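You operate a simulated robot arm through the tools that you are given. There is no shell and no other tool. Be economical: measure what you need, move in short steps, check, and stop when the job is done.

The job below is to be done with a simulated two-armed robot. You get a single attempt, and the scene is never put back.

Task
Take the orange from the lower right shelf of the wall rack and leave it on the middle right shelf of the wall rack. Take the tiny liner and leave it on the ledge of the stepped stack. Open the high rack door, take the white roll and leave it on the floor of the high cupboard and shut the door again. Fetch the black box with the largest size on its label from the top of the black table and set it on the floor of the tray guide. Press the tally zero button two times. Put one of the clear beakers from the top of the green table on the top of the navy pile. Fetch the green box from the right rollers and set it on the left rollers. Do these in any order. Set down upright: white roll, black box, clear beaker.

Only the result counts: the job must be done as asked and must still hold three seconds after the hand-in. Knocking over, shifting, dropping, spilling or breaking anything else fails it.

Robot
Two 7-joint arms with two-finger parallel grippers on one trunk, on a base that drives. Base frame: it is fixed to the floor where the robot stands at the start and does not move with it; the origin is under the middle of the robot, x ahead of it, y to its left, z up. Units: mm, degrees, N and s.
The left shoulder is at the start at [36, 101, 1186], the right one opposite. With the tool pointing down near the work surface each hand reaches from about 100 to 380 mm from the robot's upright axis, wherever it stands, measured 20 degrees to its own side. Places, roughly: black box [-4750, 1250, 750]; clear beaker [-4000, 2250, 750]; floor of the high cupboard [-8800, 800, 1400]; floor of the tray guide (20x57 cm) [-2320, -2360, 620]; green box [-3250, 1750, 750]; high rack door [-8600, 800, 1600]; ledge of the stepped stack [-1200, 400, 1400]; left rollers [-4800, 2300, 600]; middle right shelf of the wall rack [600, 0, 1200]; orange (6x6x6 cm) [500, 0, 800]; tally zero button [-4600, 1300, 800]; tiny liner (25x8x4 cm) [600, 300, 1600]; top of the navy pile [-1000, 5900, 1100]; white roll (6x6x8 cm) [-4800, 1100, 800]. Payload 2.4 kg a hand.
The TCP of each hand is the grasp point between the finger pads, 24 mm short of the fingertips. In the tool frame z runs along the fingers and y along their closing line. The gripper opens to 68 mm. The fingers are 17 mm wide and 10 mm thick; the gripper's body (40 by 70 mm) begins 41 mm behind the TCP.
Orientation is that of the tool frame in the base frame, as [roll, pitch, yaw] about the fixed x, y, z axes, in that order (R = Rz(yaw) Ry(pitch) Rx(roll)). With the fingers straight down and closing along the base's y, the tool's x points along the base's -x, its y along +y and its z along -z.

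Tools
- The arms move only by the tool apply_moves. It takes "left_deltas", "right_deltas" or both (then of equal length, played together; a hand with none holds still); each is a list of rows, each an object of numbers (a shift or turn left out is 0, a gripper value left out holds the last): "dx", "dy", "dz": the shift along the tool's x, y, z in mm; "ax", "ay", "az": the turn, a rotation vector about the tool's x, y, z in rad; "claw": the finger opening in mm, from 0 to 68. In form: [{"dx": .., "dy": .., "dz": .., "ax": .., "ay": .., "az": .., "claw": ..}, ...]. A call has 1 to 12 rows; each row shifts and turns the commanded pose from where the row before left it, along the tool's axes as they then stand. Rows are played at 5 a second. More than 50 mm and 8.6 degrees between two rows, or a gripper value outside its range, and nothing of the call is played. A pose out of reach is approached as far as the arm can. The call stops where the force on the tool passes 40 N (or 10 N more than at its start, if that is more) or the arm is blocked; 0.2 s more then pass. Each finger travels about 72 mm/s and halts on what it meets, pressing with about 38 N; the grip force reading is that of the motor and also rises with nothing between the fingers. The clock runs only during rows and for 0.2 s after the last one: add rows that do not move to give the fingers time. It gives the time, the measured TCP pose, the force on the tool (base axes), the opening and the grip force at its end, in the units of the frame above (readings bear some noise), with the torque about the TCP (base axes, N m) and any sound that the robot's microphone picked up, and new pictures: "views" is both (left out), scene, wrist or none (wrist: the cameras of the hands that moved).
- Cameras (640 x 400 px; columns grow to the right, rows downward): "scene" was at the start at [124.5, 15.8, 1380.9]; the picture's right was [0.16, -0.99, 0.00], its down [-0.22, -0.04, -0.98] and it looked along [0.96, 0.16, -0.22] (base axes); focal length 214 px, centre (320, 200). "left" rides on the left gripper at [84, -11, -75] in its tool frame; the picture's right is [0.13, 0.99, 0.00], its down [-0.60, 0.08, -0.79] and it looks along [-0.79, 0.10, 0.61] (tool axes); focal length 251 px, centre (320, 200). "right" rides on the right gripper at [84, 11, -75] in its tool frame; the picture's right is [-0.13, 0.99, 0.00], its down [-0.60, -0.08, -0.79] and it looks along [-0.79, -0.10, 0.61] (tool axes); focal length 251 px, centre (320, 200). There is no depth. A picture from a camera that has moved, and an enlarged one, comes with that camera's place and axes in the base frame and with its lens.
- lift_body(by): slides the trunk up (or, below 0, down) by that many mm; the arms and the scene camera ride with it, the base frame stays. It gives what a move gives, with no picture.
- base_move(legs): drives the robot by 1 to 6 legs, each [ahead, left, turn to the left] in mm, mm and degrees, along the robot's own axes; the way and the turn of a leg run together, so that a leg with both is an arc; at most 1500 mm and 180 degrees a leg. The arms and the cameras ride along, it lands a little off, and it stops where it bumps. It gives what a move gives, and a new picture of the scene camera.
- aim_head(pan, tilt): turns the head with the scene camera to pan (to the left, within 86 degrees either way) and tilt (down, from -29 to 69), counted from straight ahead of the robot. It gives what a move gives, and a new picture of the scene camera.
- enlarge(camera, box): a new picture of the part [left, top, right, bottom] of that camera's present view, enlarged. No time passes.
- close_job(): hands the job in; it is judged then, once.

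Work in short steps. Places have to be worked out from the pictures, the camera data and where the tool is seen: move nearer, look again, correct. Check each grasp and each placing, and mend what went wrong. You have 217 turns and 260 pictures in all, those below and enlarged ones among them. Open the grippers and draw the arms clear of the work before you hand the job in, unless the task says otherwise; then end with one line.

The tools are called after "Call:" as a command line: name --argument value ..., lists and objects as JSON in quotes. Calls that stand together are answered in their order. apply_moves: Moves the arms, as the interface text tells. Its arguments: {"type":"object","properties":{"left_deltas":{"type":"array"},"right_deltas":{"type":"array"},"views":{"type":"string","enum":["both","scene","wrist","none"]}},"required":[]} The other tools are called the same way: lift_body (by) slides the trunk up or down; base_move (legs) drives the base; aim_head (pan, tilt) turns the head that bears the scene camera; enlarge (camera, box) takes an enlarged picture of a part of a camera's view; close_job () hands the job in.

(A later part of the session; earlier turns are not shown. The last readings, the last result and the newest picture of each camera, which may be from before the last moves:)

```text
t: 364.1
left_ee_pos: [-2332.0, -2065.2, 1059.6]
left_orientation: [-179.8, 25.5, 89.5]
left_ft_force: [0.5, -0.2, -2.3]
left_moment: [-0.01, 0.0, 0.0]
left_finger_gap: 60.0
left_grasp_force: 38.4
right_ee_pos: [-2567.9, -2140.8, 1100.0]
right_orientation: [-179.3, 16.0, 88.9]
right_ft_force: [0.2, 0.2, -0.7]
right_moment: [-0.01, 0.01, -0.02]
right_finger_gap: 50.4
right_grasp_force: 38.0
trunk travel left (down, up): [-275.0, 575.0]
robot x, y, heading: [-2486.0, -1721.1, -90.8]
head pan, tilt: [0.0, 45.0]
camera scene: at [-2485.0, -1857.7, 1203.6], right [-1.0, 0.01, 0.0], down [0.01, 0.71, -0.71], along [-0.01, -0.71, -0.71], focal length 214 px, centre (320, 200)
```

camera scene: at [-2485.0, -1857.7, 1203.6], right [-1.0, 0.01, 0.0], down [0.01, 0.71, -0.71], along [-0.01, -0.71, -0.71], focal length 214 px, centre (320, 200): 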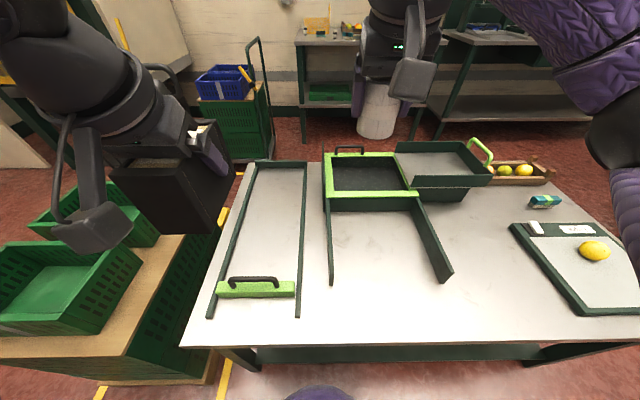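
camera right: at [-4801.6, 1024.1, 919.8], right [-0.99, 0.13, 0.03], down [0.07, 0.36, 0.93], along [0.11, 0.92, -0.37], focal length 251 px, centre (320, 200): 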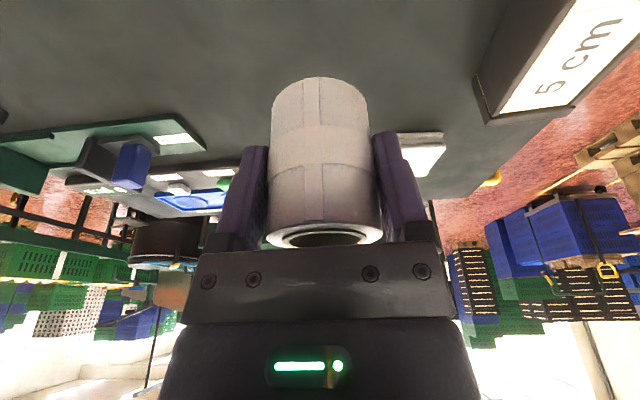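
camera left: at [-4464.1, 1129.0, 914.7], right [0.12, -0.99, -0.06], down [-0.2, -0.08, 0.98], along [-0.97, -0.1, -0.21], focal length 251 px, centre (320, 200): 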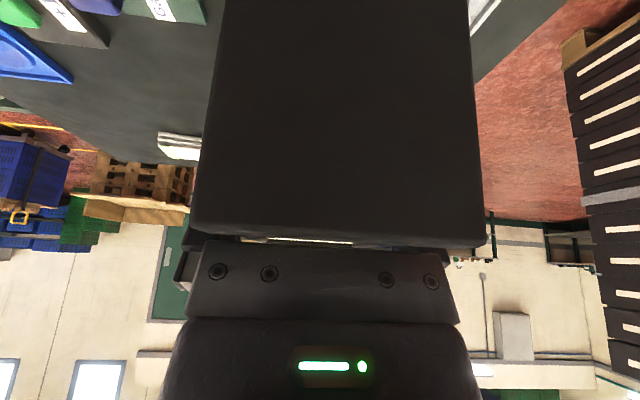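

I extend the left hand over the guide and lower it, first with the arm, then the trunk.

Call:
apply_moves --left_deltas '[{"dx": -39, "dy": 3, "dz": 18.7}, {"dx": -39, "dy": 3, "dz": 18.7}, {"dx": -39, "dy": 2, "dz": 18.7}, {"dx": 16, "dz": 34}, {"dx": 16, "dz": 34}, {"dx": 16, "dz": 34}, {"dx": 16, "dz": 34}, {}]' --views "none"

Call:
lift_body --by -161

Call:
apply_moves --left_deltas '[{}]' --views "both"

```text
t: 365.9
left_ee_pos: [-2325.7, -2196.5, 912.6]
left_orientation: [-179.8, 25.5, 89.5]
left_ft_force: [0.2, -0.3, -1.8]
left_moment: [-0.01, 0.0, -0.02]
left_finger_gap: 59.7
left_grasp_force: 38.0
right_ee_pos: [-2568.2, -2140.0, 1100.8]
right_orientation: [-179.4, 15.9, 89.0]
right_ft_force: [-0.1, -0.2, -0.2]
right_moment: [0.01, -0.01, -0.03]
right_finger_gap: 50.9
right_grasp_force: 38.1
trunk travel left (down, up): [-275.0, 575.0]
robot x, y, heading: [-2483.0, -1721.9, -90.6]
head pan, tilt: [0.0, 45.0]
```

```text
t: 367.7
left_ee_pos: [-2325.6, -2195.7, 748.5]
left_orientation: [-179.8, 25.6, 89.5]
left_ft_force: [0.4, 0.1, -3.3]
left_moment: [-0.01, 0.01, 0.01]
left_finger_gap: 59.6
left_grasp_force: 38.5
right_ee_pos: [-2568.7, -2139.5, 941.0]
right_orientation: [-179.4, 15.9, 89.0]
right_ft_force: [-0.5, -0.3, -0.1]
right_moment: [0.0, -0.01, 0.01]
right_finger_gap: 50.4
right_grasp_force: 38.4
trunk travel left (down, up): [-114.0, 736.0]
robot x, y, heading: [-2485.7, -1724.6, -90.7]
head pan, tilt: [0.0, 45.0]
```

```text
t: 368.1
left_ee_pos: [-2326.6, -2196.7, 748.1]
left_orientation: [-179.8, 25.5, 89.4]
left_ft_force: [0.4, 0.6, -2.5]
left_moment: [0.0, 0.03, 0.0]
left_finger_gap: 59.7
left_grasp_force: 38.3
right_ee_pos: [-2566.8, -2140.8, 940.3]
right_orientation: [-179.4, 15.8, 89.0]
right_ft_force: [-0.6, -0.3, -0.3]
right_moment: [-0.02, 0.0, -0.01]
right_finger_gap: 50.2
right_grasp_force: 38.6
trunk travel left (down, up): [-114.0, 736.0]
robot x, y, heading: [-2486.8, -1722.1, -91.0]
head pan, tilt: [0.0, 45.0]
camera scene: at [-2485.6, -1901.6, 1039.0], right [-1.0, 0.01, 0.0], down [0.01, 0.71, -0.71], along [-0.01, -0.71, -0.71], focal length 214 px, centre (320, 200)
camera left: at [-2338.0, -2088.1, 778.4], right [0.99, 0.11, -0.06], down [0.08, -0.2, 0.98], along [0.09, -0.97, -0.21], focal length 251 px, centre (320, 200)
```

scene: 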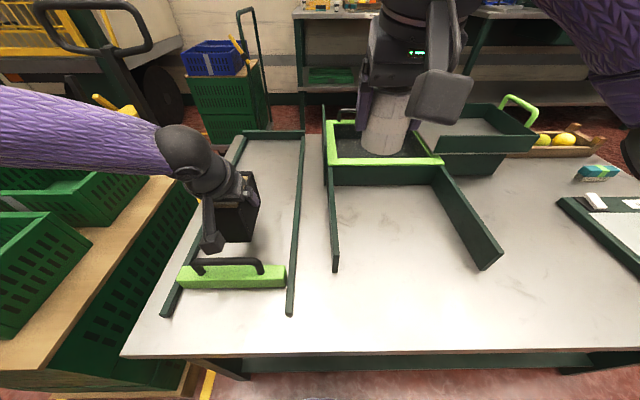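
left: 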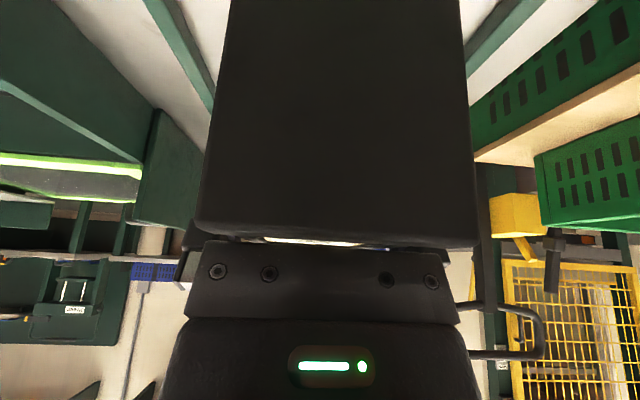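

The wrist camera would come down on the pusher's handle, so I move the box 50 mm further in (base 20, arm 32) before lowering.

Call:
base_move --legs '[[20, 0, 0]]'

Call:
apply_moves --left_deltas '[{"dx": -29, "dz": 13.8}, {"dx": 10, "dz": 21}, {"dx": 4.3, "dz": 9}, {"dx": 3, "dz": 6.3}, {}]' --views "none"

```text
t: 368.9
left_ee_pos: [-2325.5, -2215.2, 747.1]
left_orientation: [-179.7, 25.5, 89.6]
left_ft_force: [-0.2, 0.0, -2.3]
left_moment: [-0.02, 0.02, 0.02]
left_finger_gap: 59.6
left_grasp_force: 38.1
right_ee_pos: [-2568.1, -2159.3, 939.8]
right_orientation: [-179.4, 15.9, 89.1]
right_ft_force: [-1.1, -0.1, -0.1]
right_moment: [0.01, 0.03, 0.01]
right_finger_gap: 50.2
right_grasp_force: 37.8
trunk travel left (down, up): [-114.0, 736.0]
robot x, y, heading: [-2484.3, -1741.1, -90.9]
head pan, tilt: [0.0, 45.0]
camera scene: at [-2485.8, -1921.0, 1038.9], right [-1.0, 0.01, 0.0], down [0.01, 0.71, -0.71], along [-0.01, -0.71, -0.71], focal length 214 px, centre (320, 200)
```

scene: 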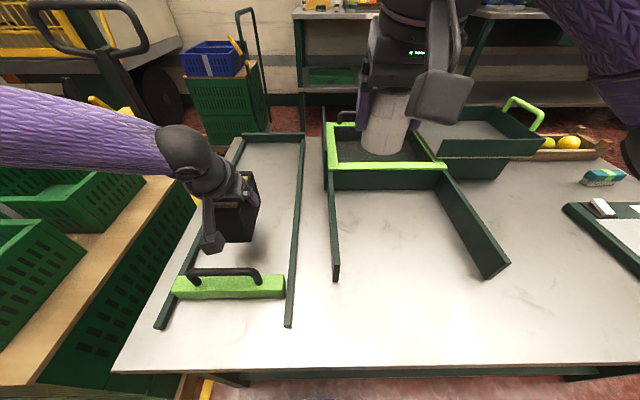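

```text
t: 370.1
left_ee_pos: [-2327.0, -2247.0, 707.5]
left_orientation: [-179.7, 25.5, 89.5]
left_ft_force: [-0.2, -0.1, -2.7]
left_moment: [0.0, 0.01, 0.0]
left_finger_gap: 59.8
left_grasp_force: 38.2
right_ee_pos: [-2569.2, -2158.7, 940.2]
right_orientation: [-179.4, 15.9, 88.9]
right_ft_force: [0.1, -0.4, 1.1]
right_moment: [0.01, 0.01, 0.04]
right_finger_gap: 50.5
right_grasp_force: 38.0
trunk travel left (down, up): [-114.0, 736.0]
robot x, y, heading: [-2484.7, -1738.3, -90.7]
head pan, tilt: [0.0, 45.0]
```

Still free at TCP z 707. I lower in 3 mm steps to contact.

Call:
apply_moves --left_deltas '[{"dx": 2.2, "dz": 4.5}, {"dx": 2.2, "dz": 4.5}, {"dx": 1.3, "dz": 2.7}, {"dx": 1.3, "dz": 2.7}, {"dx": 1.3, "dz": 2.7}, {"dx": 0.9, "dz": 1.8}, {"dx": 0.9, "dz": 1.8}, {"dx": 0.9, "dz": 1.8}, {}]' --views "scene"

```text
t: 372.1
left_ee_pos: [-2326.1, -2247.5, 681.6]
left_orientation: [-179.7, 25.5, 89.5]
left_ft_force: [0.2, 0.4, -1.6]
left_moment: [-0.05, 0.01, 0.01]
left_finger_gap: 59.8
left_grasp_force: 37.8
right_ee_pos: [-2568.3, -2158.5, 940.1]
right_orientation: [-179.4, 15.9, 89.0]
right_ft_force: [0.3, 0.0, -0.2]
right_moment: [0.0, 0.0, 0.02]
right_finger_gap: 50.6
right_grasp_force: 38.2
trunk travel left (down, up): [-114.0, 736.0]
robot x, y, heading: [-2482.5, -1742.7, -90.7]
head pan, tilt: [0.0, 45.0]
camera scene: at [-2485.8, -1921.1, 1038.9], right [-1.0, 0.01, 0.0], down [0.01, 0.71, -0.71], along [-0.01, -0.71, -0.71], focal length 214 px, centre (320, 200)
```

scene: 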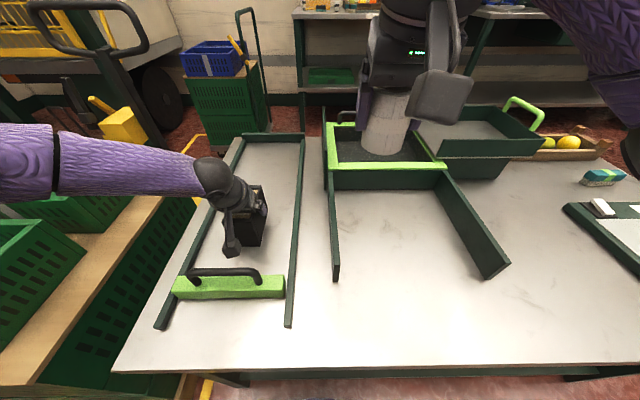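

Call:
apply_moves --left_deltas '[{"dx": 1.1, "dz": 2.3}, {"dx": 1.1, "dz": 2.3}, {"dx": 1.1, "dz": 2.3}, {"dx": 1.1, "dz": 2.3}, {"dx": 1.1, "dz": 2.3}, {"dx": 1.1, "dz": 2.3}, {"dx": 1.1, "dz": 2.3}, {}]' --views "none"

```text
t: 372.8
left_ee_pos: [-2326.4, -2248.3, 681.6]
left_orientation: [-179.7, 26.3, 89.7]
left_ft_force: [0.7, 8.2, 26.2]
left_moment: [2.22, -0.76, 0.15]
left_finger_gap: 59.9
left_grasp_force: 37.8
right_ee_pos: [-2568.9, -2156.5, 940.8]
right_orientation: [-179.5, 16.0, 89.0]
right_ft_force: [0.7, 0.0, -0.2]
right_moment: [-0.02, -0.01, 0.0]
right_finger_gap: 50.4
right_grasp_force: 38.2
trunk travel left (down, up): [-114.0, 736.0]
robot x, y, heading: [-2483.1, -1736.9, -90.8]
head pan, tilt: [0.0, 45.0]
stopped in row 3 (left hand): the force on the tool passed its limit at 44 N (the readings are from after the stop); the commanded pose is now the measured one
```

The contact sits at the box's near bottom corner, so it's on the floor of the guide. Release gently and withdraw upward.

Call:
apply_moves --left_deltas '[{"claw": 61.5}, {"claw": 63}, {"claw": 66}, {"claw": 68}, {}, {"dx": -8.6, "dz": -18}, {"dx": -17, "dz": -36}, {"dx": -17, "dz": -36}, {"dx": -17, "dz": -36}, {}]' --views "both"

```text
t: 374.0
left_ee_pos: [-2327.5, -2250.8, 682.1]
left_orientation: [-179.6, 26.3, 89.6]
left_ft_force: [-0.1, 3.0, 17.4]
left_moment: [0.56, -0.35, 0.02]
left_finger_gap: 68.0
left_grasp_force: 0.1
right_ee_pos: [-2570.5, -2157.8, 939.8]
right_orientation: [-179.5, 16.0, 89.1]
right_ft_force: [-0.3, -0.8, -0.2]
right_moment: [-0.01, 0.02, -0.01]
right_finger_gap: 50.7
right_grasp_force: 38.0
trunk travel left (down, up): [-114.0, 736.0]
robot x, y, heading: [-2485.7, -1744.1, -90.6]
head pan, tilt: [0.0, 45.0]
stopped in row 5 (left hand): the force on the tool passed its limit at 40 N (the readings are from after the stop); the commanded pose is now the measured one
camera scene: at [-2486.2, -1919.8, 1038.9], right [-1.0, 0.01, 0.0], down [0.01, 0.71, -0.71], along [-0.01, -0.71, -0.71], focal length 214 px, centre (320, 200)
camera left: at [-2338.7, -2141.2, 710.9], right [0.99, 0.11, -0.06], down [0.08, -0.19, 0.98], along [0.09, -0.98, -0.2], focal length 251 px, centre (320, 200)
```

scene: 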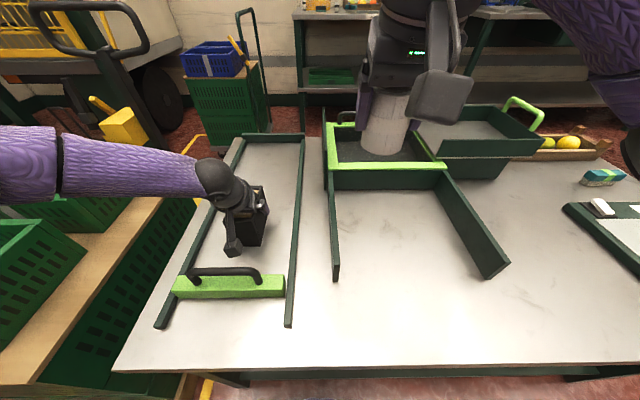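
left: 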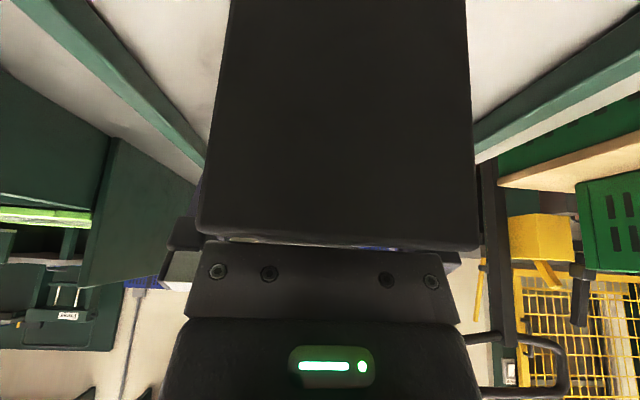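

Fingers are open; now withdraw upward.

Call:
apply_moves --left_deltas '[{"dx": -4.3, "dz": -9}, {"dx": -8.6, "dz": -18}, {"dx": -17, "dz": -36}, {"dx": -17, "dz": -36}, {"dx": -17, "dz": -36}, {"dx": -17, "dz": -36}, {}]' --views "scene"

```text
t: 375.6
left_ee_pos: [-2326.1, -2243.7, 870.8]
left_orientation: [-179.7, 26.2, 89.6]
left_ft_force: [0.0, -0.3, 0.2]
left_moment: [0.01, 0.01, 0.0]
left_finger_gap: 67.8
left_grasp_force: 0.0
right_ee_pos: [-2568.3, -2159.2, 940.1]
right_orientation: [-179.4, 15.8, 89.0]
right_ft_force: [0.2, -0.1, -0.5]
right_moment: [-0.03, 0.01, 0.0]
right_finger_gap: 50.5
right_grasp_force: 38.3
trunk travel left (down, up): [-114.0, 736.0]
robot x, y, heading: [-2483.8, -1743.1, -90.6]
head pan, tilt: [0.0, 45.0]
camera scene: at [-2485.8, -1921.0, 1039.0], right [-1.0, 0.01, 0.0], down [0.01, 0.71, -0.71], along [-0.01, -0.71, -0.71], focal length 214 px, centre (320, 200)
```

scene: 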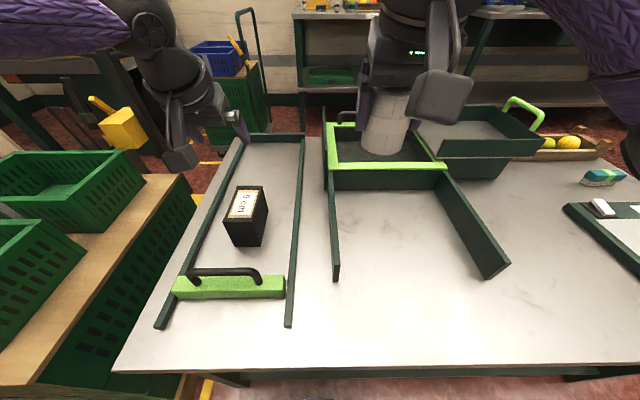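

The 9 cm box stands upright in the guide. Now to the high cupboard with the roll in the right hand: raise the trunk, back out, turn west and drive along y≈−1440.

Call:
lift_body --by 350

Call:
base_move --legs '[[-305, 0, 0], [0, 0, -89.3], [1500, 0, 0], [1500, 0, 0], [700, 0, 0]]'

Call:
aim_head --pan -35 --tilt 5

```text
t: 379.0
left_ee_pos: [-2325.0, -2240.0, 1232.3]
left_orientation: [-179.7, 27.8, 89.7]
left_ft_force: [-0.4, 0.0, 0.4]
left_moment: [0.0, -0.02, 0.03]
left_finger_gap: 68.2
left_grasp_force: 0.1
right_ee_pos: [-2569.2, -2159.9, 1289.4]
right_orientation: [-179.4, 15.9, 88.9]
right_ft_force: [-0.6, -0.2, -1.7]
right_moment: [0.0, 0.01, 0.02]
right_finger_gap: 50.4
right_grasp_force: 38.1
trunk travel left (down, up): [-464.0, 386.0]
robot x, y, heading: [-2482.4, -1740.6, -90.6]
head pan, tilt: [0.0, 45.0]
```

```text
t: 402.6
left_ee_pos: [-6696.4, -1796.4, 1233.3]
left_orientation: [-179.6, 27.7, 4.4]
left_ft_force: [0.1, 0.3, 0.6]
left_moment: [0.03, 0.02, 0.0]
left_finger_gap: 68.4
left_grasp_force: 0.1
right_ee_pos: [-6636.8, -1547.0, 1289.3]
right_orientation: [-179.4, 15.9, 3.9]
right_ft_force: [-0.8, 0.4, -0.5]
right_moment: [0.03, 0.02, 0.01]
right_finger_gap: 50.7
right_grasp_force: 38.1
trunk travel left (down, up): [-464.0, 386.0]
robot x, y, heading: [-6208.0, -1594.3, -175.9]
head pan, tilt: [0.0, 45.0]
camera scene: at [-6317.0, -1603.1, 1394.2], right [-0.07, 1.0, 0.0], down [0.71, 0.05, -0.71], along [-0.7, -0.05, -0.71], focal length 214 px, centre (320, 200)
```

scene: 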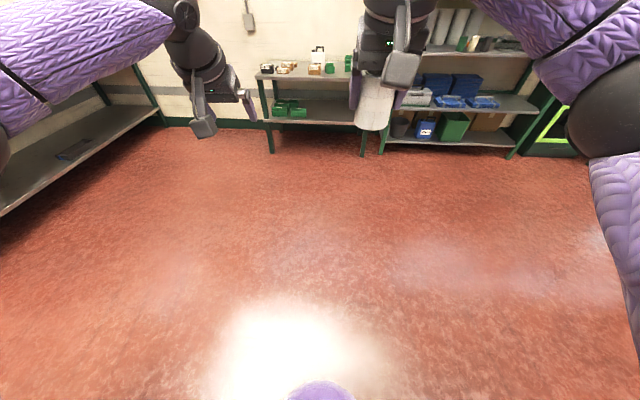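

```text
t: 403.6
left_ee_pos: [-6695.5, -1796.4, 1232.5]
left_orientation: [-179.7, 27.8, 4.5]
left_ft_force: [-0.3, 0.2, 0.4]
left_moment: [0.0, 0.0, -0.02]
left_finger_gap: 67.9
left_grasp_force: 0.0
right_ee_pos: [-6635.1, -1547.2, 1290.9]
right_orientation: [-179.5, 15.8, 3.8]
right_ft_force: [0.2, 0.7, -0.2]
right_moment: [0.01, 0.01, -0.04]
right_finger_gap: 50.4
right_grasp_force: 38.1
trunk travel left (down, up): [-464.0, 386.0]
robot x, y, heading: [-6208.5, -1596.6, -175.7]
head pan, tilt: [-35.0, 5.0]
camera scene: at [-6314.4, -1550.1, 1457.2], right [0.51, 0.86, 0.0], down [0.08, -0.05, -1.0], along [-0.86, 0.51, -0.09], focal length 214 px, centre (320, 200)
```

scene: 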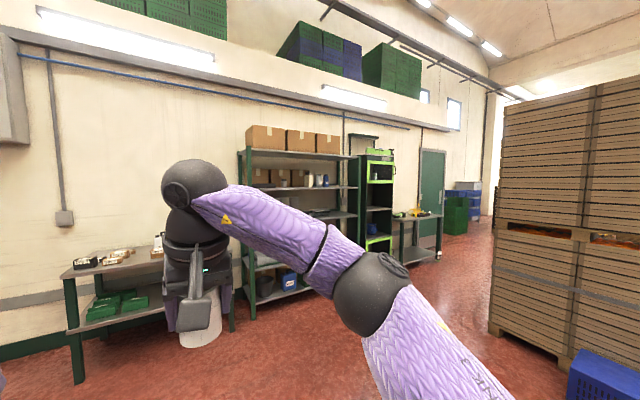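

The green-framed high rack door is at about (−8600, 785, 1613). I drive to in front of it via x≈−7850.

Call:
base_move --legs '[[0, 0, -4], [1500, 0, 0], [140, 0, 0], [0, -1500, 0], [0, -750, 0]]'

Call:
aim_head --pan -5 --tilt 0

```text
t: 422.9
left_ee_pos: [-8350.1, 443.7, 1231.5]
left_orientation: [-179.6, 27.9, 1.1]
left_ft_force: [0.8, 0.2, 0.1]
left_moment: [0.01, -0.04, -0.02]
left_finger_gap: 68.1
left_grasp_force: 0.0
right_ee_pos: [-8274.0, 688.9, 1290.4]
right_orientation: [-179.4, 15.9, 0.6]
right_ft_force: [0.6, -0.3, -1.3]
right_moment: [0.0, -0.01, -0.02]
right_finger_gap: 50.5
right_grasp_force: 38.1
trunk travel left (down, up): [-464.0, 386.0]
robot x, y, heading: [-7854.3, 612.6, -179.2]
head pan, tilt: [-35.0, 5.0]
camera scene: at [-7954.3, 668.0, 1457.3], right [0.56, 0.83, 0.0], down [0.07, -0.05, -1.0], along [-0.82, 0.56, -0.09], focal length 214 px, centre (320, 200)
```

scene: 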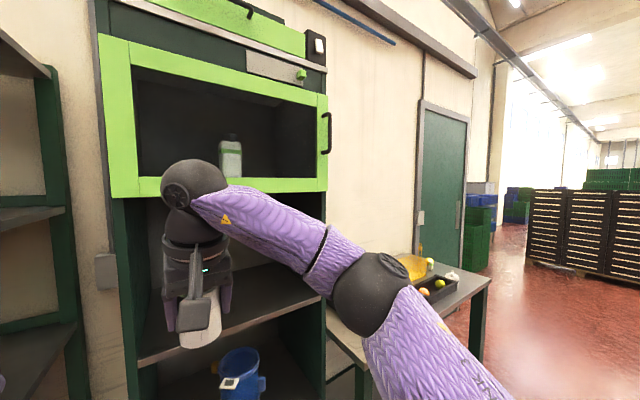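

```text
t: 423.9
left_ee_pos: [-8349.5, 442.4, 1232.1]
left_orientation: [-179.6, 27.8, 1.2]
left_ft_force: [0.3, 0.3, 0.2]
left_moment: [0.0, 0.01, -0.01]
left_finger_gap: 68.1
left_grasp_force: 0.1
right_ee_pos: [-8275.5, 688.0, 1290.0]
right_orientation: [-179.3, 15.9, 0.6]
right_ft_force: [0.1, 0.0, -0.6]
right_moment: [0.03, 0.01, 0.0]
right_finger_gap: 50.3
right_grasp_force: 38.3
trunk travel left (down, up): [-464.0, 386.0]
robot x, y, heading: [-7856.9, 615.8, -179.2]
head pan, tilt: [-5.0, 0.0]
camera scene: at [-7968.1, 622.6, 1465.2], right [0.07, 1.0, 0.0], down [0.0, 0.0, -1.0], along [-1.0, 0.07, 0.0], focal length 214 px, centre (320, 200)
```

scene: 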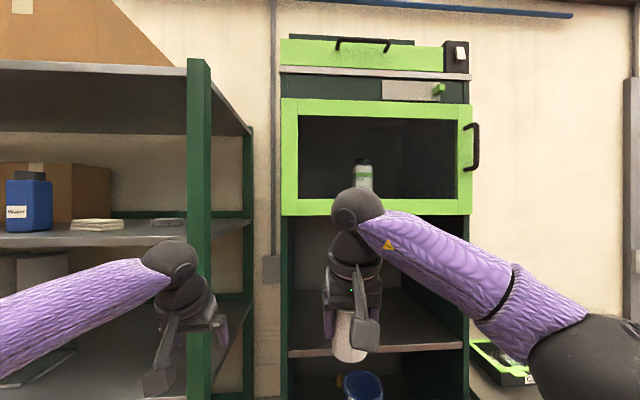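

The door (y≈563–1078, z 1425–1727) hinges left, with a vertical handle at ≈(−8497, 1068, 1603). I raise the trunk, stand to the right of the door's swing, and point the left hand forward at the handle.

Call:
lift_body --by 310

Call:
apply_moves --left_deltas '[{"ay": -0.135}, {"ay": -0.135}, {"ay": -0.135}, {"ay": -0.135}, {"ay": -0.135}, {"ay": -0.135}, {"ay": -0.135}, {"ay": -0.135}, {"dx": -30}, {}]' --views "none"

Call:
base_move --legs '[[0, 0, -0.8], [0, -630, 0], [60, 0, 0]]'

Call:
apply_moves --left_deltas '[{}]' --views "wrist"

```text
t: 426.9
left_ee_pos: [-8340.5, 442.6, 1557.6]
left_orientation: [-179.5, 29.7, 1.1]
left_ft_force: [0.0, 0.0, 0.1]
left_moment: [0.01, 0.01, 0.01]
left_finger_gap: 68.0
left_grasp_force: 0.1
right_ee_pos: [-8274.8, 688.3, 1599.5]
right_orientation: [-179.3, 15.8, 0.6]
right_ft_force: [0.0, 0.3, -0.8]
right_moment: [0.0, 0.02, -0.01]
right_finger_gap: 50.6
right_grasp_force: 37.5
trunk travel left (down, up): [-774.0, 76.0]
robot x, y, heading: [-7858.3, 618.9, -179.0]
head pan, tilt: [-5.0, 0.0]
```

```text
t: 429.1
left_ee_pos: [-8339.0, 439.1, 1585.9]
left_orientation: [-16.9, 88.4, 164.3]
left_ft_force: [-0.2, 0.0, 0.0]
left_moment: [0.03, -0.02, 0.02]
left_finger_gap: 68.1
left_grasp_force: 0.1
right_ee_pos: [-8275.6, 687.1, 1599.3]
right_orientation: [-179.4, 15.9, 0.7]
right_ft_force: [-0.2, 0.0, 0.2]
right_moment: [-0.01, 0.01, -0.01]
right_finger_gap: 50.3
right_grasp_force: 38.2
trunk travel left (down, up): [-774.0, 76.0]
robot x, y, heading: [-7856.2, 612.0, -179.1]
head pan, tilt: [-5.0, 0.0]
```

```text
t: 433.6
left_ee_pos: [-8397.7, 1093.4, 1586.3]
left_orientation: [-15.8, 88.4, 163.0]
left_ft_force: [0.8, 0.4, 0.5]
left_moment: [0.02, 0.06, 0.0]
left_finger_gap: 68.0
left_grasp_force: 0.0
right_ee_pos: [-8325.0, 1341.0, 1598.8]
right_orientation: [-179.4, 15.9, -1.6]
right_ft_force: [-0.8, -0.6, -0.1]
right_moment: [-0.02, -0.01, -0.01]
right_finger_gap: 50.4
right_grasp_force: 38.0
trunk travel left (down, up): [-774.0, 76.0]
robot x, y, heading: [-7911.0, 1251.6, 178.7]
head pan, tilt: [-5.0, 0.0]
camera scene: at [-8007.8, 1262.3, 1775.6], right [0.11, 0.99, 0.0], down [0.0, 0.0, -1.0], along [-0.99, 0.11, 0.0], focal length 214 px, centre (320, 200)
```

scene: 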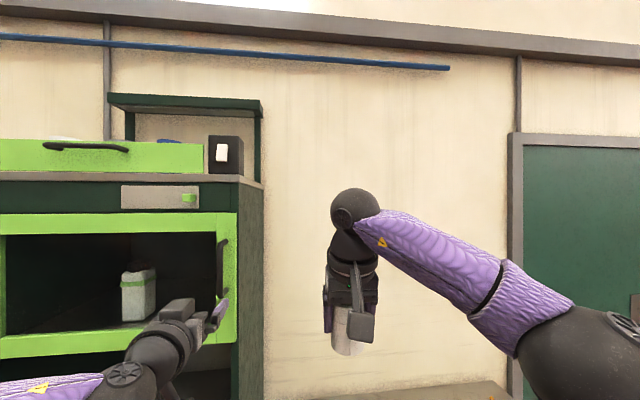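

```text
t: 434.0
left_ee_pos: [-8395.2, 1092.7, 1587.2]
left_orientation: [-15.4, 88.5, 163.4]
left_ft_force: [1.0, -0.7, -0.8]
left_moment: [0.02, 0.03, 0.0]
left_finger_gap: 68.1
left_grasp_force: 0.1
right_ee_pos: [-8322.3, 1338.7, 1600.1]
right_orientation: [-179.3, 16.0, -1.6]
right_ft_force: [0.0, 0.1, 0.2]
right_moment: [-0.01, -0.02, 0.02]
right_finger_gap: 50.2
right_grasp_force: 37.8
trunk travel left (down, up): [-774.0, 76.0]
robot x, y, heading: [-7909.9, 1253.7, 178.8]
head pan, tilt: [-5.0, 0.0]
camera left: at [-8324.4, 1102.9, 1500.1], right [-0.02, -0.99, -0.14], down [0.81, -0.1, 0.58], along [-0.59, -0.1, 0.8], focal length 251 px, centre (320, 200)
```

left: 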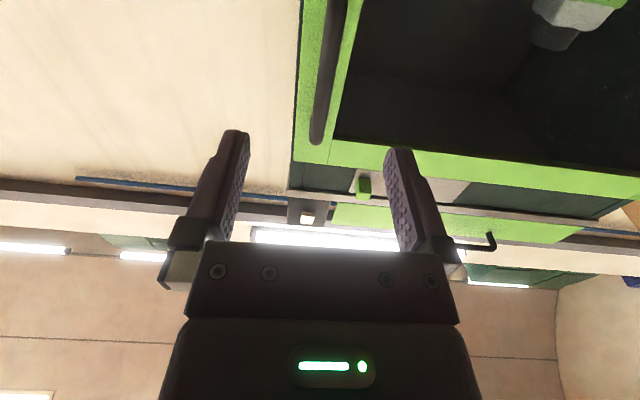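

The handle bar is at y≈1088, spanning z≈1555–1690. I advance the base 80 mm, then ease the hand forward until the tips touch the frame.

Call:
base_move --legs '[[75, 0, 0.8]]'

Call:
apply_moves --left_deltas '[{"dz": 10, "dx": -15}, {"dz": 10}, {"dz": 8}, {"dz": 8}, {}]' --views "wrist"

```text
t: 435.0
left_ee_pos: [-8470.1, 1088.1, 1585.5]
left_orientation: [-16.4, 88.5, 163.2]
left_ft_force: [0.4, 0.0, 0.8]
left_moment: [-0.02, 0.01, 0.05]
left_finger_gap: 68.0
left_grasp_force: 0.1
right_ee_pos: [-8400.0, 1334.6, 1599.6]
right_orientation: [-179.4, 16.0, -0.8]
right_ft_force: [-0.3, 0.7, 0.2]
right_moment: [0.0, 0.0, 0.01]
right_finger_gap: 50.4
right_grasp_force: 38.0
trunk travel left (down, up): [-774.0, 76.0]
robot x, y, heading: [-7982.1, 1250.7, 179.8]
head pan, tilt: [-5.0, 0.0]
camera scene: at [-8082.3, 1261.7, 1775.6], right [0.1, 1.0, 0.0], down [0.0, 0.0, -1.0], along [-1.0, 0.1, 0.0], focal length 214 px, centre (320, 200)
```

scene: 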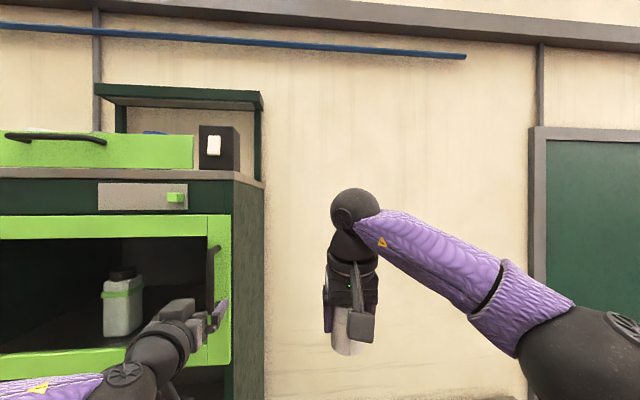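

```text
t: 436.2
left_ee_pos: [-8504.2, 1086.3, 1601.5]
left_orientation: [-16.5, 88.3, 163.1]
left_ft_force: [-0.1, -0.6, 0.9]
left_moment: [-0.01, 0.0, -0.03]
left_finger_gap: 68.0
left_grasp_force: 0.0
right_ee_pos: [-8398.7, 1333.9, 1600.0]
right_orientation: [-179.4, 15.9, -0.7]
right_ft_force: [-0.7, -0.4, 0.1]
right_moment: [0.0, -0.01, 0.01]
right_finger_gap: 50.2
right_grasp_force: 38.1
trunk travel left (down, up): [-774.0, 76.0]
robot x, y, heading: [-7980.7, 1250.3, 179.5]
head pan, tilt: [-5.0, 0.0]
camera left: at [-8432.6, 1097.6, 1514.8], right [-0.01, -0.99, -0.14], down [0.81, -0.09, 0.58], along [-0.59, -0.11, 0.8], focal length 251 px, centre (320, 200)
```

left: 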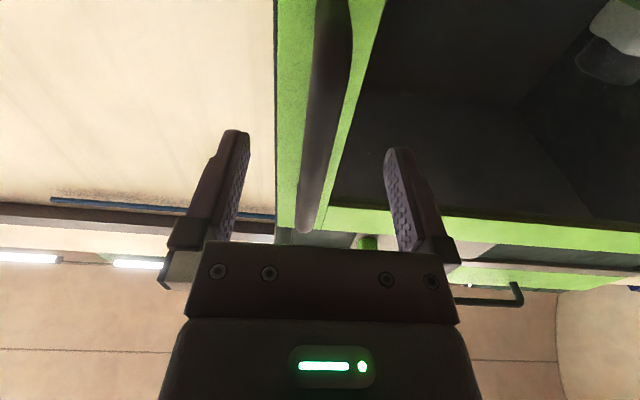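

The bar is centred between the fingers. I keep easing forward until contact.

Call:
apply_moves --left_deltas '[{"dz": 8}, {"dz": 8}, {"dz": 6}, {"dz": 5}, {"dz": 5}, {"dz": 4}, {"dz": 4}, {}]' --views "wrist"

```text
t: 438.0
left_ee_pos: [-8539.4, 1087.3, 1603.7]
left_orientation: [-16.2, 88.3, 163.5]
left_ft_force: [18.4, 0.8, -9.7]
left_moment: [0.45, -0.37, 0.67]
left_finger_gap: 67.0
left_grasp_force: 0.1
right_ee_pos: [-8395.9, 1334.4, 1600.1]
right_orientation: [-179.4, 16.1, -0.7]
right_ft_force: [0.0, -0.4, -1.0]
right_moment: [0.04, 0.04, 0.02]
right_finger_gap: 50.7
right_grasp_force: 38.0
trunk travel left (down, up): [-774.0, 76.0]
robot x, y, heading: [-7979.7, 1255.2, 179.6]
head pan, tilt: [-5.0, 0.0]
camera left: at [-8469.0, 1097.6, 1517.1], right [-0.01, -0.99, -0.14], down [0.81, -0.09, 0.58], along [-0.59, -0.11, 0.8], focal length 251 px, centre (320, 200)
```

left: 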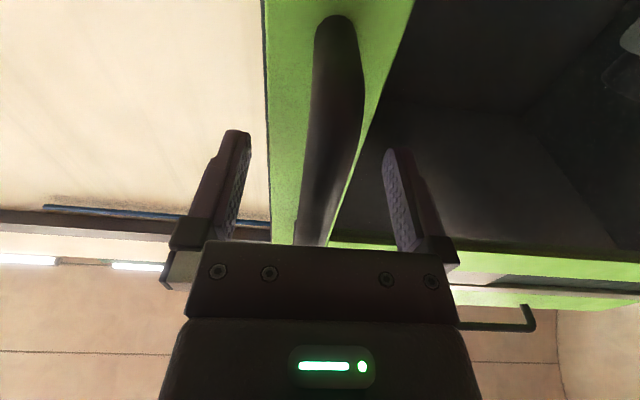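

Tips touch the frame; close on the bar.

Call:
apply_moves --left_deltas '[{"dz": -2}, {"claw": 0}, {"claw": 0}, {"claw": 0}, {"claw": 0}, {"claw": 0}]' --views "wrist"

```text
t: 439.4
left_ee_pos: [-8539.7, 1088.6, 1606.8]
left_orientation: [-10.3, 88.2, 169.1]
left_ft_force: [2.9, 3.6, 12.9]
left_moment: [-0.85, 0.68, -0.5]
left_finger_gap: 44.7
left_grasp_force: 45.1
right_ee_pos: [-8396.9, 1336.5, 1600.5]
right_orientation: [-179.6, 16.0, -0.7]
right_ft_force: [-0.2, 0.0, -0.6]
right_moment: [0.02, -0.01, 0.02]
right_finger_gap: 50.5
right_grasp_force: 38.2
trunk travel left (down, up): [-774.0, 76.0]
robot x, y, heading: [-7982.6, 1252.7, 179.3]
head pan, tilt: [-5.0, 0.0]
camera left: at [-8469.2, 1099.7, 1518.3], right [-0.01, -0.99, -0.13], down [0.81, -0.09, 0.58], along [-0.59, -0.1, 0.8], focal length 251 px, centre (320, 200)
```

left: 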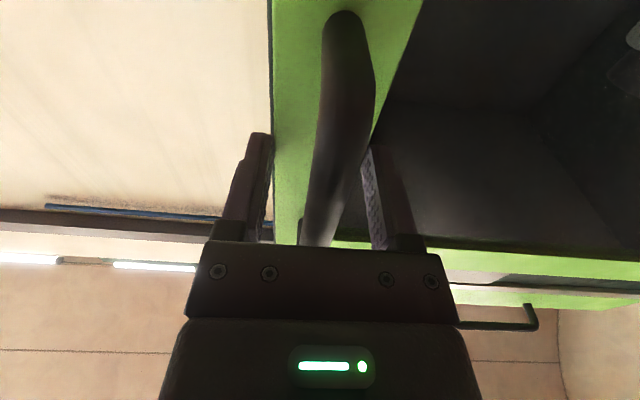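

I clamped the frame stile rather than the bar (the palm met the bar at x≈−8498). Open, retreat 25 mm and close on the bar alone.

Call:
apply_moves --left_deltas '[{"claw": 68}, {"claw": 68}, {"claw": 68}, {"dz": -14}, {"dz": -14}, {"claw": 0}, {"claw": 0}, {"claw": 0}, {"claw": 0}, {"claw": 0}, {"claw": 0}]' --views "wrist"

```text
t: 441.8
left_ee_pos: [-8515.2, 1089.2, 1601.4]
left_orientation: [-13.3, 88.5, 166.3]
left_ft_force: [-0.1, 5.8, -5.3]
left_moment: [-0.24, 0.07, -0.06]
left_finger_gap: 13.4
left_grasp_force: 33.5
right_ee_pos: [-8400.1, 1335.2, 1599.3]
right_orientation: [-179.4, 15.9, -0.7]
right_ft_force: [-0.5, -0.4, 0.0]
right_moment: [0.0, -0.01, -0.01]
right_finger_gap: 50.3
right_grasp_force: 37.7
trunk travel left (down, up): [-774.0, 76.0]
robot x, y, heading: [-7982.4, 1253.3, 179.4]
head pan, tilt: [-5.0, 0.0]
camera left: at [-8444.3, 1099.4, 1515.7], right [-0.01, -0.99, -0.14], down [0.81, -0.09, 0.58], along [-0.59, -0.1, 0.8], focal length 251 px, centre (320, 200)
```

left: 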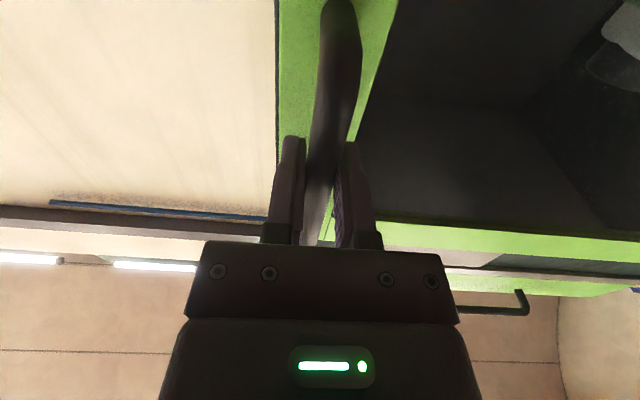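

Bar gripped (13.4 mm). With the hinge at ≈(−8550, 560), I swing the door by driving the base on an arc about the hinge, first 10° as a test.

Call:
base_move --legs '[[-121, 99, -10]]'

```text
t: 443.2
left_ee_pos: [-8425.4, 1073.1, 1603.7]
left_orientation: [-10.0, 88.4, 159.8]
left_ft_force: [3.1, 14.2, -12.1]
left_moment: [-0.23, 0.18, -0.18]
left_finger_gap: 13.9
left_grasp_force: 33.5
right_ee_pos: [-8269.6, 1297.6, 1599.4]
right_orientation: [-179.6, 15.9, -10.5]
right_ft_force: [-0.6, 0.2, -0.6]
right_moment: [-0.02, -0.03, 0.01]
right_finger_gap: 50.4
right_grasp_force: 37.9
trunk travel left (down, up): [-774.0, 76.0]
robot x, y, heading: [-7870.3, 1144.0, 169.6]
head pan, tilt: [-5.0, 0.0]
camera scene: at [-7968.1, 1172.9, 1775.5], right [0.26, 0.96, 0.0], down [0.0, 0.0, -1.0], along [-0.96, 0.26, 0.0], focal length 214 px, centre (320, 200)
```

scene: 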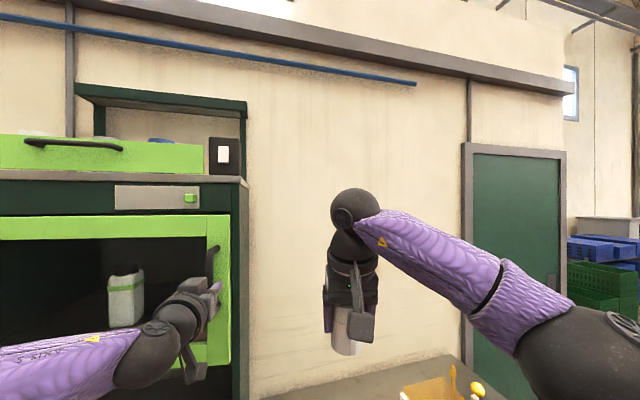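

The door follows nicely. Continue the arc in 20° legs.

Call:
base_move --legs '[[-243, 197, -20], [-243, 197, -20]]'

```text
t: 447.1
left_ee_pos: [-8125.2, 863.7, 1602.5]
left_orientation: [-18.8, 88.4, 109.3]
left_ft_force: [-8.2, -5.1, 4.9]
left_moment: [-0.11, 0.39, -0.1]
left_finger_gap: 13.5
left_grasp_force: 33.6
right_ee_pos: [-7857.5, 927.8, 1600.0]
right_orientation: [-179.3, 15.9, -52.1]
right_ft_force: [-0.5, 0.2, -0.3]
right_moment: [0.03, 0.02, -0.02]
right_finger_gap: 50.6
right_grasp_force: 37.6
trunk travel left (down, up): [-774.0, 76.0]
robot x, y, heading: [-7660.6, 552.3, 128.1]
head pan, tilt: [-5.0, 0.0]
camera scene: at [-7717.2, 634.4, 1775.7], right [0.84, 0.55, 0.0], down [0.0, 0.0, -1.0], along [-0.55, 0.84, 0.0], focal length 214 px, centre (320, 200)
```

scene: 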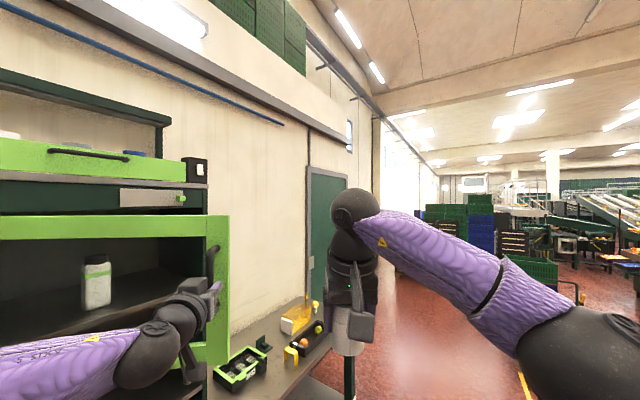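

Door at ~51°. Two more 22° legs to about 95°.

Call:
base_move --legs '[[-267, 213, -22], [-267, 213, -22]]'

```text
t: 451.1
left_ee_pos: [-8032.2, 487.2, 1601.9]
left_orientation: [-3.8, 88.6, 80.0]
left_ft_force: [26.4, -3.1, -13.3]
left_moment: [-0.12, 0.18, -0.25]
left_finger_gap: 13.9
left_grasp_force: 33.6
right_ee_pos: [-7798.0, 348.6, 1597.9]
right_orientation: [-179.7, 15.8, -96.4]
right_ft_force: [0.2, -0.8, -0.4]
right_moment: [0.0, 0.0, 0.01]
right_finger_gap: 50.3
right_grasp_force: 38.2
trunk travel left (down, up): [-774.0, 76.0]
robot x, y, heading: [-7928.5, -58.6, 83.9]
head pan, tilt: [-5.0, 0.0]
camera scene: at [-7900.7, 40.0, 1775.5], right [0.98, -0.19, -0.01], down [-0.01, 0.0, -1.0], along [0.19, 0.98, 0.0], focal length 214 px, centre (320, 200)
```

scene: 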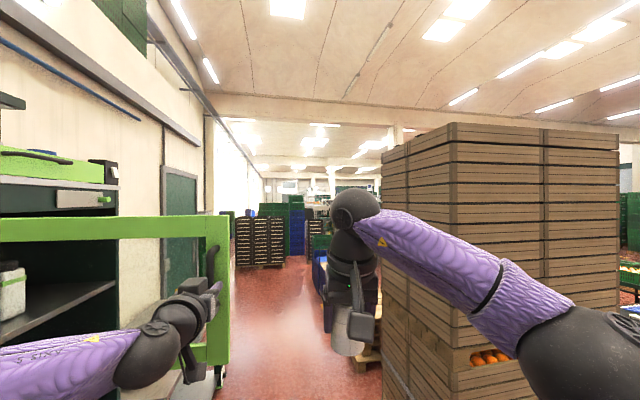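

Door at ~98°. Release the handle, withdraw the left hand, and fold it tool-down close to the body.

Call:
apply_moves --left_deltas '[{"claw": 68}, {"claw": 68}, {"claw": 68}, {"dz": -20}, {"dz": -40}, {"dz": -45}, {"dz": -45}]' --views "none"

Call:
apply_moves --left_deltas '[{"ay": 0.14, "dz": -20}, {"ay": 0.14, "dz": -20}, {"ay": 0.14, "dz": -20}, {"ay": 0.14}, {"ay": 0.14}, {"ay": 0.14}, {"ay": 0.14}, {"ay": 0.14}, {"ay": 0.14}, {"ay": 0.14}, {"ay": 0.13}, {"dx": 30}]' --views "none"

Call:
base_move --legs '[[-120, 0, 0], [0, -430, 0], [1200, 0, 0], [0, 0, 96]]'

```text
t: 452.7
left_ee_pos: [-8057.8, 337.8, 1596.6]
left_orientation: [-14.3, 88.4, 69.4]
left_ft_force: [-0.4, 0.0, 0.1]
left_moment: [0.05, -0.01, 0.0]
left_finger_gap: 67.9
left_grasp_force: 0.1
right_ee_pos: [-7806.7, 346.3, 1600.6]
right_orientation: [-179.4, 16.0, -96.4]
right_ft_force: [-0.2, 0.5, -0.6]
right_moment: [0.0, -0.02, -0.01]
right_finger_gap: 50.7
right_grasp_force: 37.6
trunk travel left (down, up): [-774.0, 76.0]
robot x, y, heading: [-7931.1, -60.3, 83.8]
head pan, tilt: [-5.0, 0.0]
```

```text
t: 455.3
left_ee_pos: [-8067.5, 260.7, 1607.1]
left_orientation: [-179.6, 3.8, -96.3]
left_ft_force: [-1.0, -0.7, 0.9]
left_moment: [0.03, -0.01, -0.02]
left_finger_gap: 68.1
left_grasp_force: 0.0
left hand out of reach, approached as far as the arm can: row 1, 2
right_ee_pos: [-7807.3, 345.9, 1600.5]
right_orientation: [-179.4, 16.0, -96.2]
right_ft_force: [0.1, 0.3, 0.5]
right_moment: [0.0, -0.02, 0.03]
right_finger_gap: 50.6
right_grasp_force: 38.3
trunk travel left (down, up): [-774.0, 76.0]
robot x, y, heading: [-7928.8, -62.1, 84.3]
head pan, tilt: [-5.0, 0.0]
```

```text
t: 463.5
left_ee_pos: [-7544.0, 1168.6, 1670.9]
left_orientation: [-138.7, -4.6, -78.8]
left_ft_force: [1.9, 0.9, -1.1]
left_moment: [-0.02, 0.08, 0.01]
left_finger_gap: 68.1
left_grasp_force: 0.0
right_ee_pos: [-7331.2, 1228.6, 1573.2]
right_orientation: [-179.4, 15.9, -76.7]
right_ft_force: [1.7, 0.1, -1.8]
right_moment: [-0.02, 0.09, 0.05]
right_finger_gap: 50.4
right_grasp_force: 37.7
trunk travel left (down, up): [-774.0, 76.0]
robot x, y, heading: [-7405.1, 847.3, 86.1]
head pan, tilt: [-5.0, 0.0]
stopped in leg 3: the robot was blocked; the commanded pose is now the measured one
camera scene: at [-7535.3, 941.2, 1779.8], right [0.98, -0.16, 0.08], down [0.08, 0.0, -1.0], along [0.15, 0.99, 0.02], focal length 214 px, centre (320, 200)
```

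scene: 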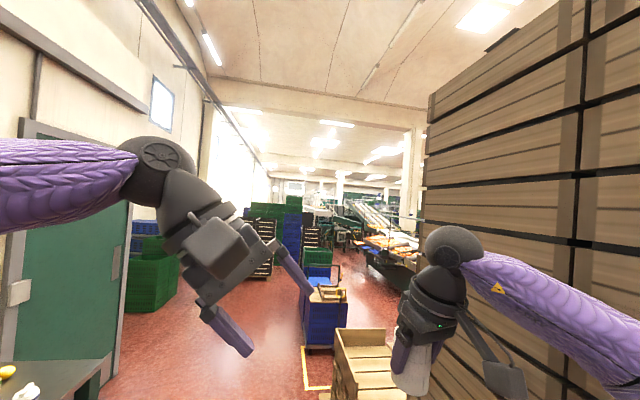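

The right arm met the wooden crate stack and I'm leaning. I back straight out the way I came, slowly.

Call:
base_move --legs '[[-150, 60, 0]]'

```text
t: 464.2
left_ee_pos: [-7642.7, 1256.5, 1754.2]
left_orientation: [-113.7, -19.7, -49.2]
left_ft_force: [-0.6, -1.0, 0.0]
left_moment: [0.0, -0.05, -0.04]
left_finger_gap: 68.0
left_grasp_force: 0.0
right_ee_pos: [-7319.9, 1322.0, 1531.0]
right_orientation: [166.7, 15.3, -75.2]
right_ft_force: [-2.0, -1.1, 0.6]
right_moment: [0.01, -0.08, -0.02]
right_finger_gap: 50.4
right_grasp_force: 38.2
trunk travel left (down, up): [-774.0, 76.0]
robot x, y, heading: [-7417.7, 907.2, 99.4]
head pan, tilt: [-5.0, 0.0]
stopped in leg 1: the robot was blocked; the commanded pose is now the measured one
camera scene: at [-7576.2, 981.8, 1779.1], right [0.99, 0.08, 0.09], down [0.09, 0.01, -1.0], along [-0.08, 1.0, 0.01], focal length 214 px, centre (320, 200)
```

scene: 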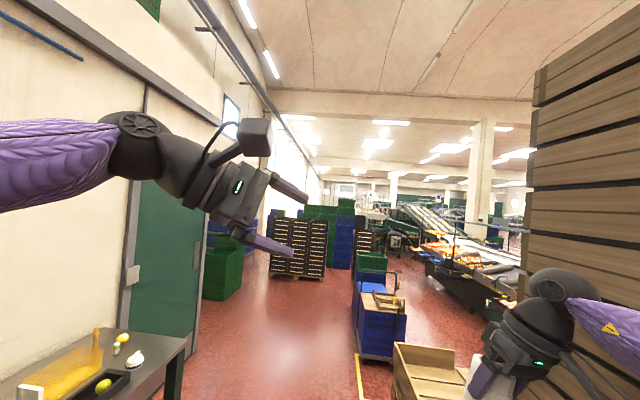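

Call:
apply_moves --left_deltas '[{}, {}, {}]' --views "none"

```text
t: 464.6
left_ee_pos: [-7701.7, 1291.5, 1782.3]
left_orientation: [-106.3, -26.4, -33.1]
left_ft_force: [-1.5, -1.2, -0.1]
left_moment: [0.05, -0.04, -0.09]
left_finger_gap: 68.0
left_grasp_force: 0.2
right_ee_pos: [-7305.6, 1391.0, 1507.5]
right_orientation: [161.4, 12.2, -76.8]
right_ft_force: [-1.1, -0.3, -1.0]
right_moment: [0.0, -0.11, -0.04]
right_finger_gap: 50.3
right_grasp_force: 38.3
trunk travel left (down, up): [-774.0, 76.0]
robot x, y, heading: [-7429.6, 954.9, 109.2]
head pan, tilt: [-5.0, 0.0]
stopped in row 1 (left hand): the arm was blocked; the commanded pose is now the measured one
```

Call:
base_move --legs '[[-30, 150, 0]]'

```text
t: 465.3
left_ee_pos: [-7700.6, 1343.1, 1785.9]
left_orientation: [-107.5, -25.2, -19.6]
left_ft_force: [0.1, -0.9, 0.2]
left_moment: [-0.01, -0.04, 0.03]
left_finger_gap: 68.0
left_grasp_force: 0.1
right_ee_pos: [-7334.2, 1514.7, 1475.7]
right_orientation: [156.4, 10.0, -70.6]
right_ft_force: [-1.1, -1.2, -0.2]
right_moment: [0.01, -0.07, -0.02]
right_finger_gap: 50.5
right_grasp_force: 37.5
trunk travel left (down, up): [-774.0, 76.0]
robot x, y, heading: [-7456.7, 1002.1, 119.8]
head pan, tilt: [-5.0, 0.0]
stopped in leg 1: the robot was blocked; the commanded pose is now the measured one
camera scene: at [-7518.0, 1093.8, 1774.6], right [0.91, 0.42, 0.01], down [0.01, 0.0, -1.0], along [-0.42, 0.91, 0.0], focal length 214 px, centre (320, 200)
```

scene: 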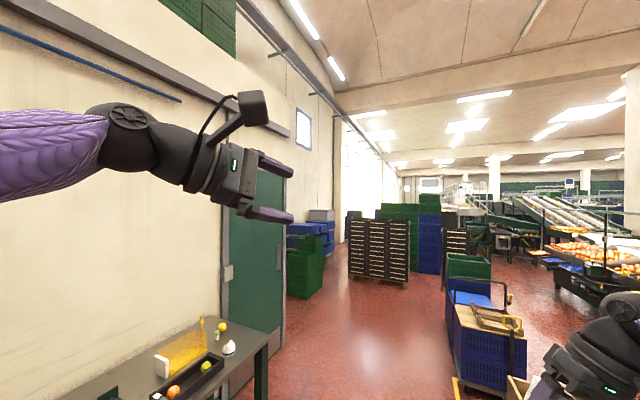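

Call:
apply_moves --left_deltas '[{}, {}]' --right_deltas '[{}, {}]' --views "none"

Call:
apply_moves --left_deltas '[{}, {}]' --right_deltas '[{}, {}]' --views "wrist"

```text
t: 465.9
left_ee_pos: [-7700.6, 1345.1, 1783.4]
left_orientation: [-108.0, -25.1, -20.3]
left_ft_force: [-0.1, 0.4, -0.6]
left_moment: [-0.02, 0.0, -0.02]
left_finger_gap: 67.6
left_grasp_force: 0.1
right_ee_pos: [-7337.7, 1513.7, 1477.5]
right_orientation: [156.8, 10.3, -70.3]
right_ft_force: [-0.5, 0.1, -0.3]
right_moment: [-0.01, -0.02, 0.01]
right_finger_gap: 50.0
right_grasp_force: 38.1
trunk travel left (down, up): [-774.0, 76.0]
robot x, y, heading: [-7454.1, 1003.2, 120.0]
head pan, tilt: [-5.0, 0.0]
```

```text
t: 466.5
left_ee_pos: [-7700.4, 1345.7, 1782.7]
left_orientation: [-107.9, -25.1, -20.1]
left_ft_force: [-0.4, -0.1, 0.6]
left_moment: [0.0, 0.04, 0.03]
left_finger_gap: 67.9
left_grasp_force: 0.0
right_ee_pos: [-7337.2, 1514.1, 1478.3]
right_orientation: [156.8, 10.2, -70.2]
right_ft_force: [0.4, 1.1, -0.6]
right_moment: [0.01, -0.02, -0.01]
right_finger_gap: 50.5
right_grasp_force: 38.2
trunk travel left (down, up): [-774.0, 76.0]
robot x, y, heading: [-7456.5, 1003.7, 120.0]
head pan, tilt: [-5.0, 0.0]
camera right: at [-7287.0, 1430.5, 1536.5], right [-0.88, -0.25, 0.41], down [0.2, 0.57, 0.79], along [-0.44, 0.78, -0.45], focal length 251 px, centre (320, 200)
camera left: at [-7668.2, 1259.6, 1848.7], right [0.38, -0.47, -0.8], down [-0.85, -0.52, -0.1], along [-0.37, 0.72, -0.59], focal length 251 px, centre (320, 200)
```

right: 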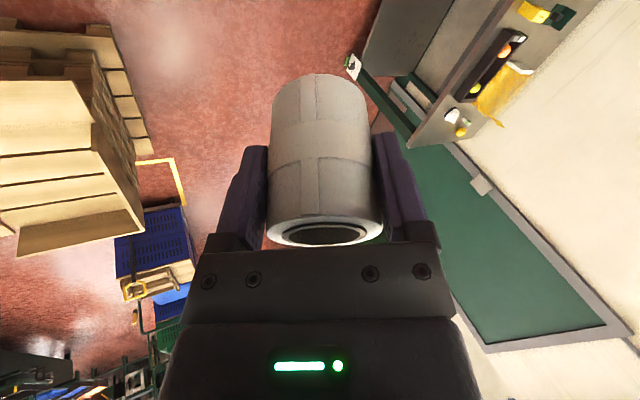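
left: 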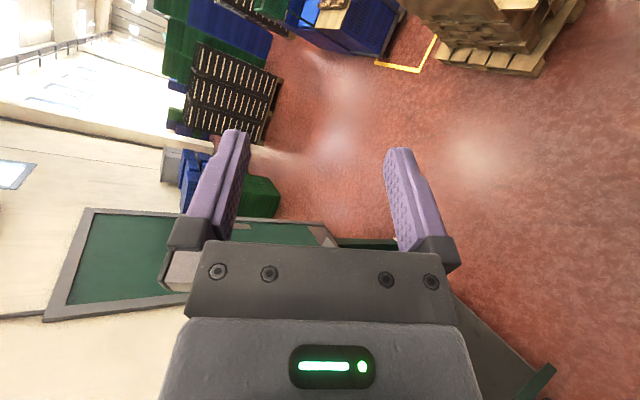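

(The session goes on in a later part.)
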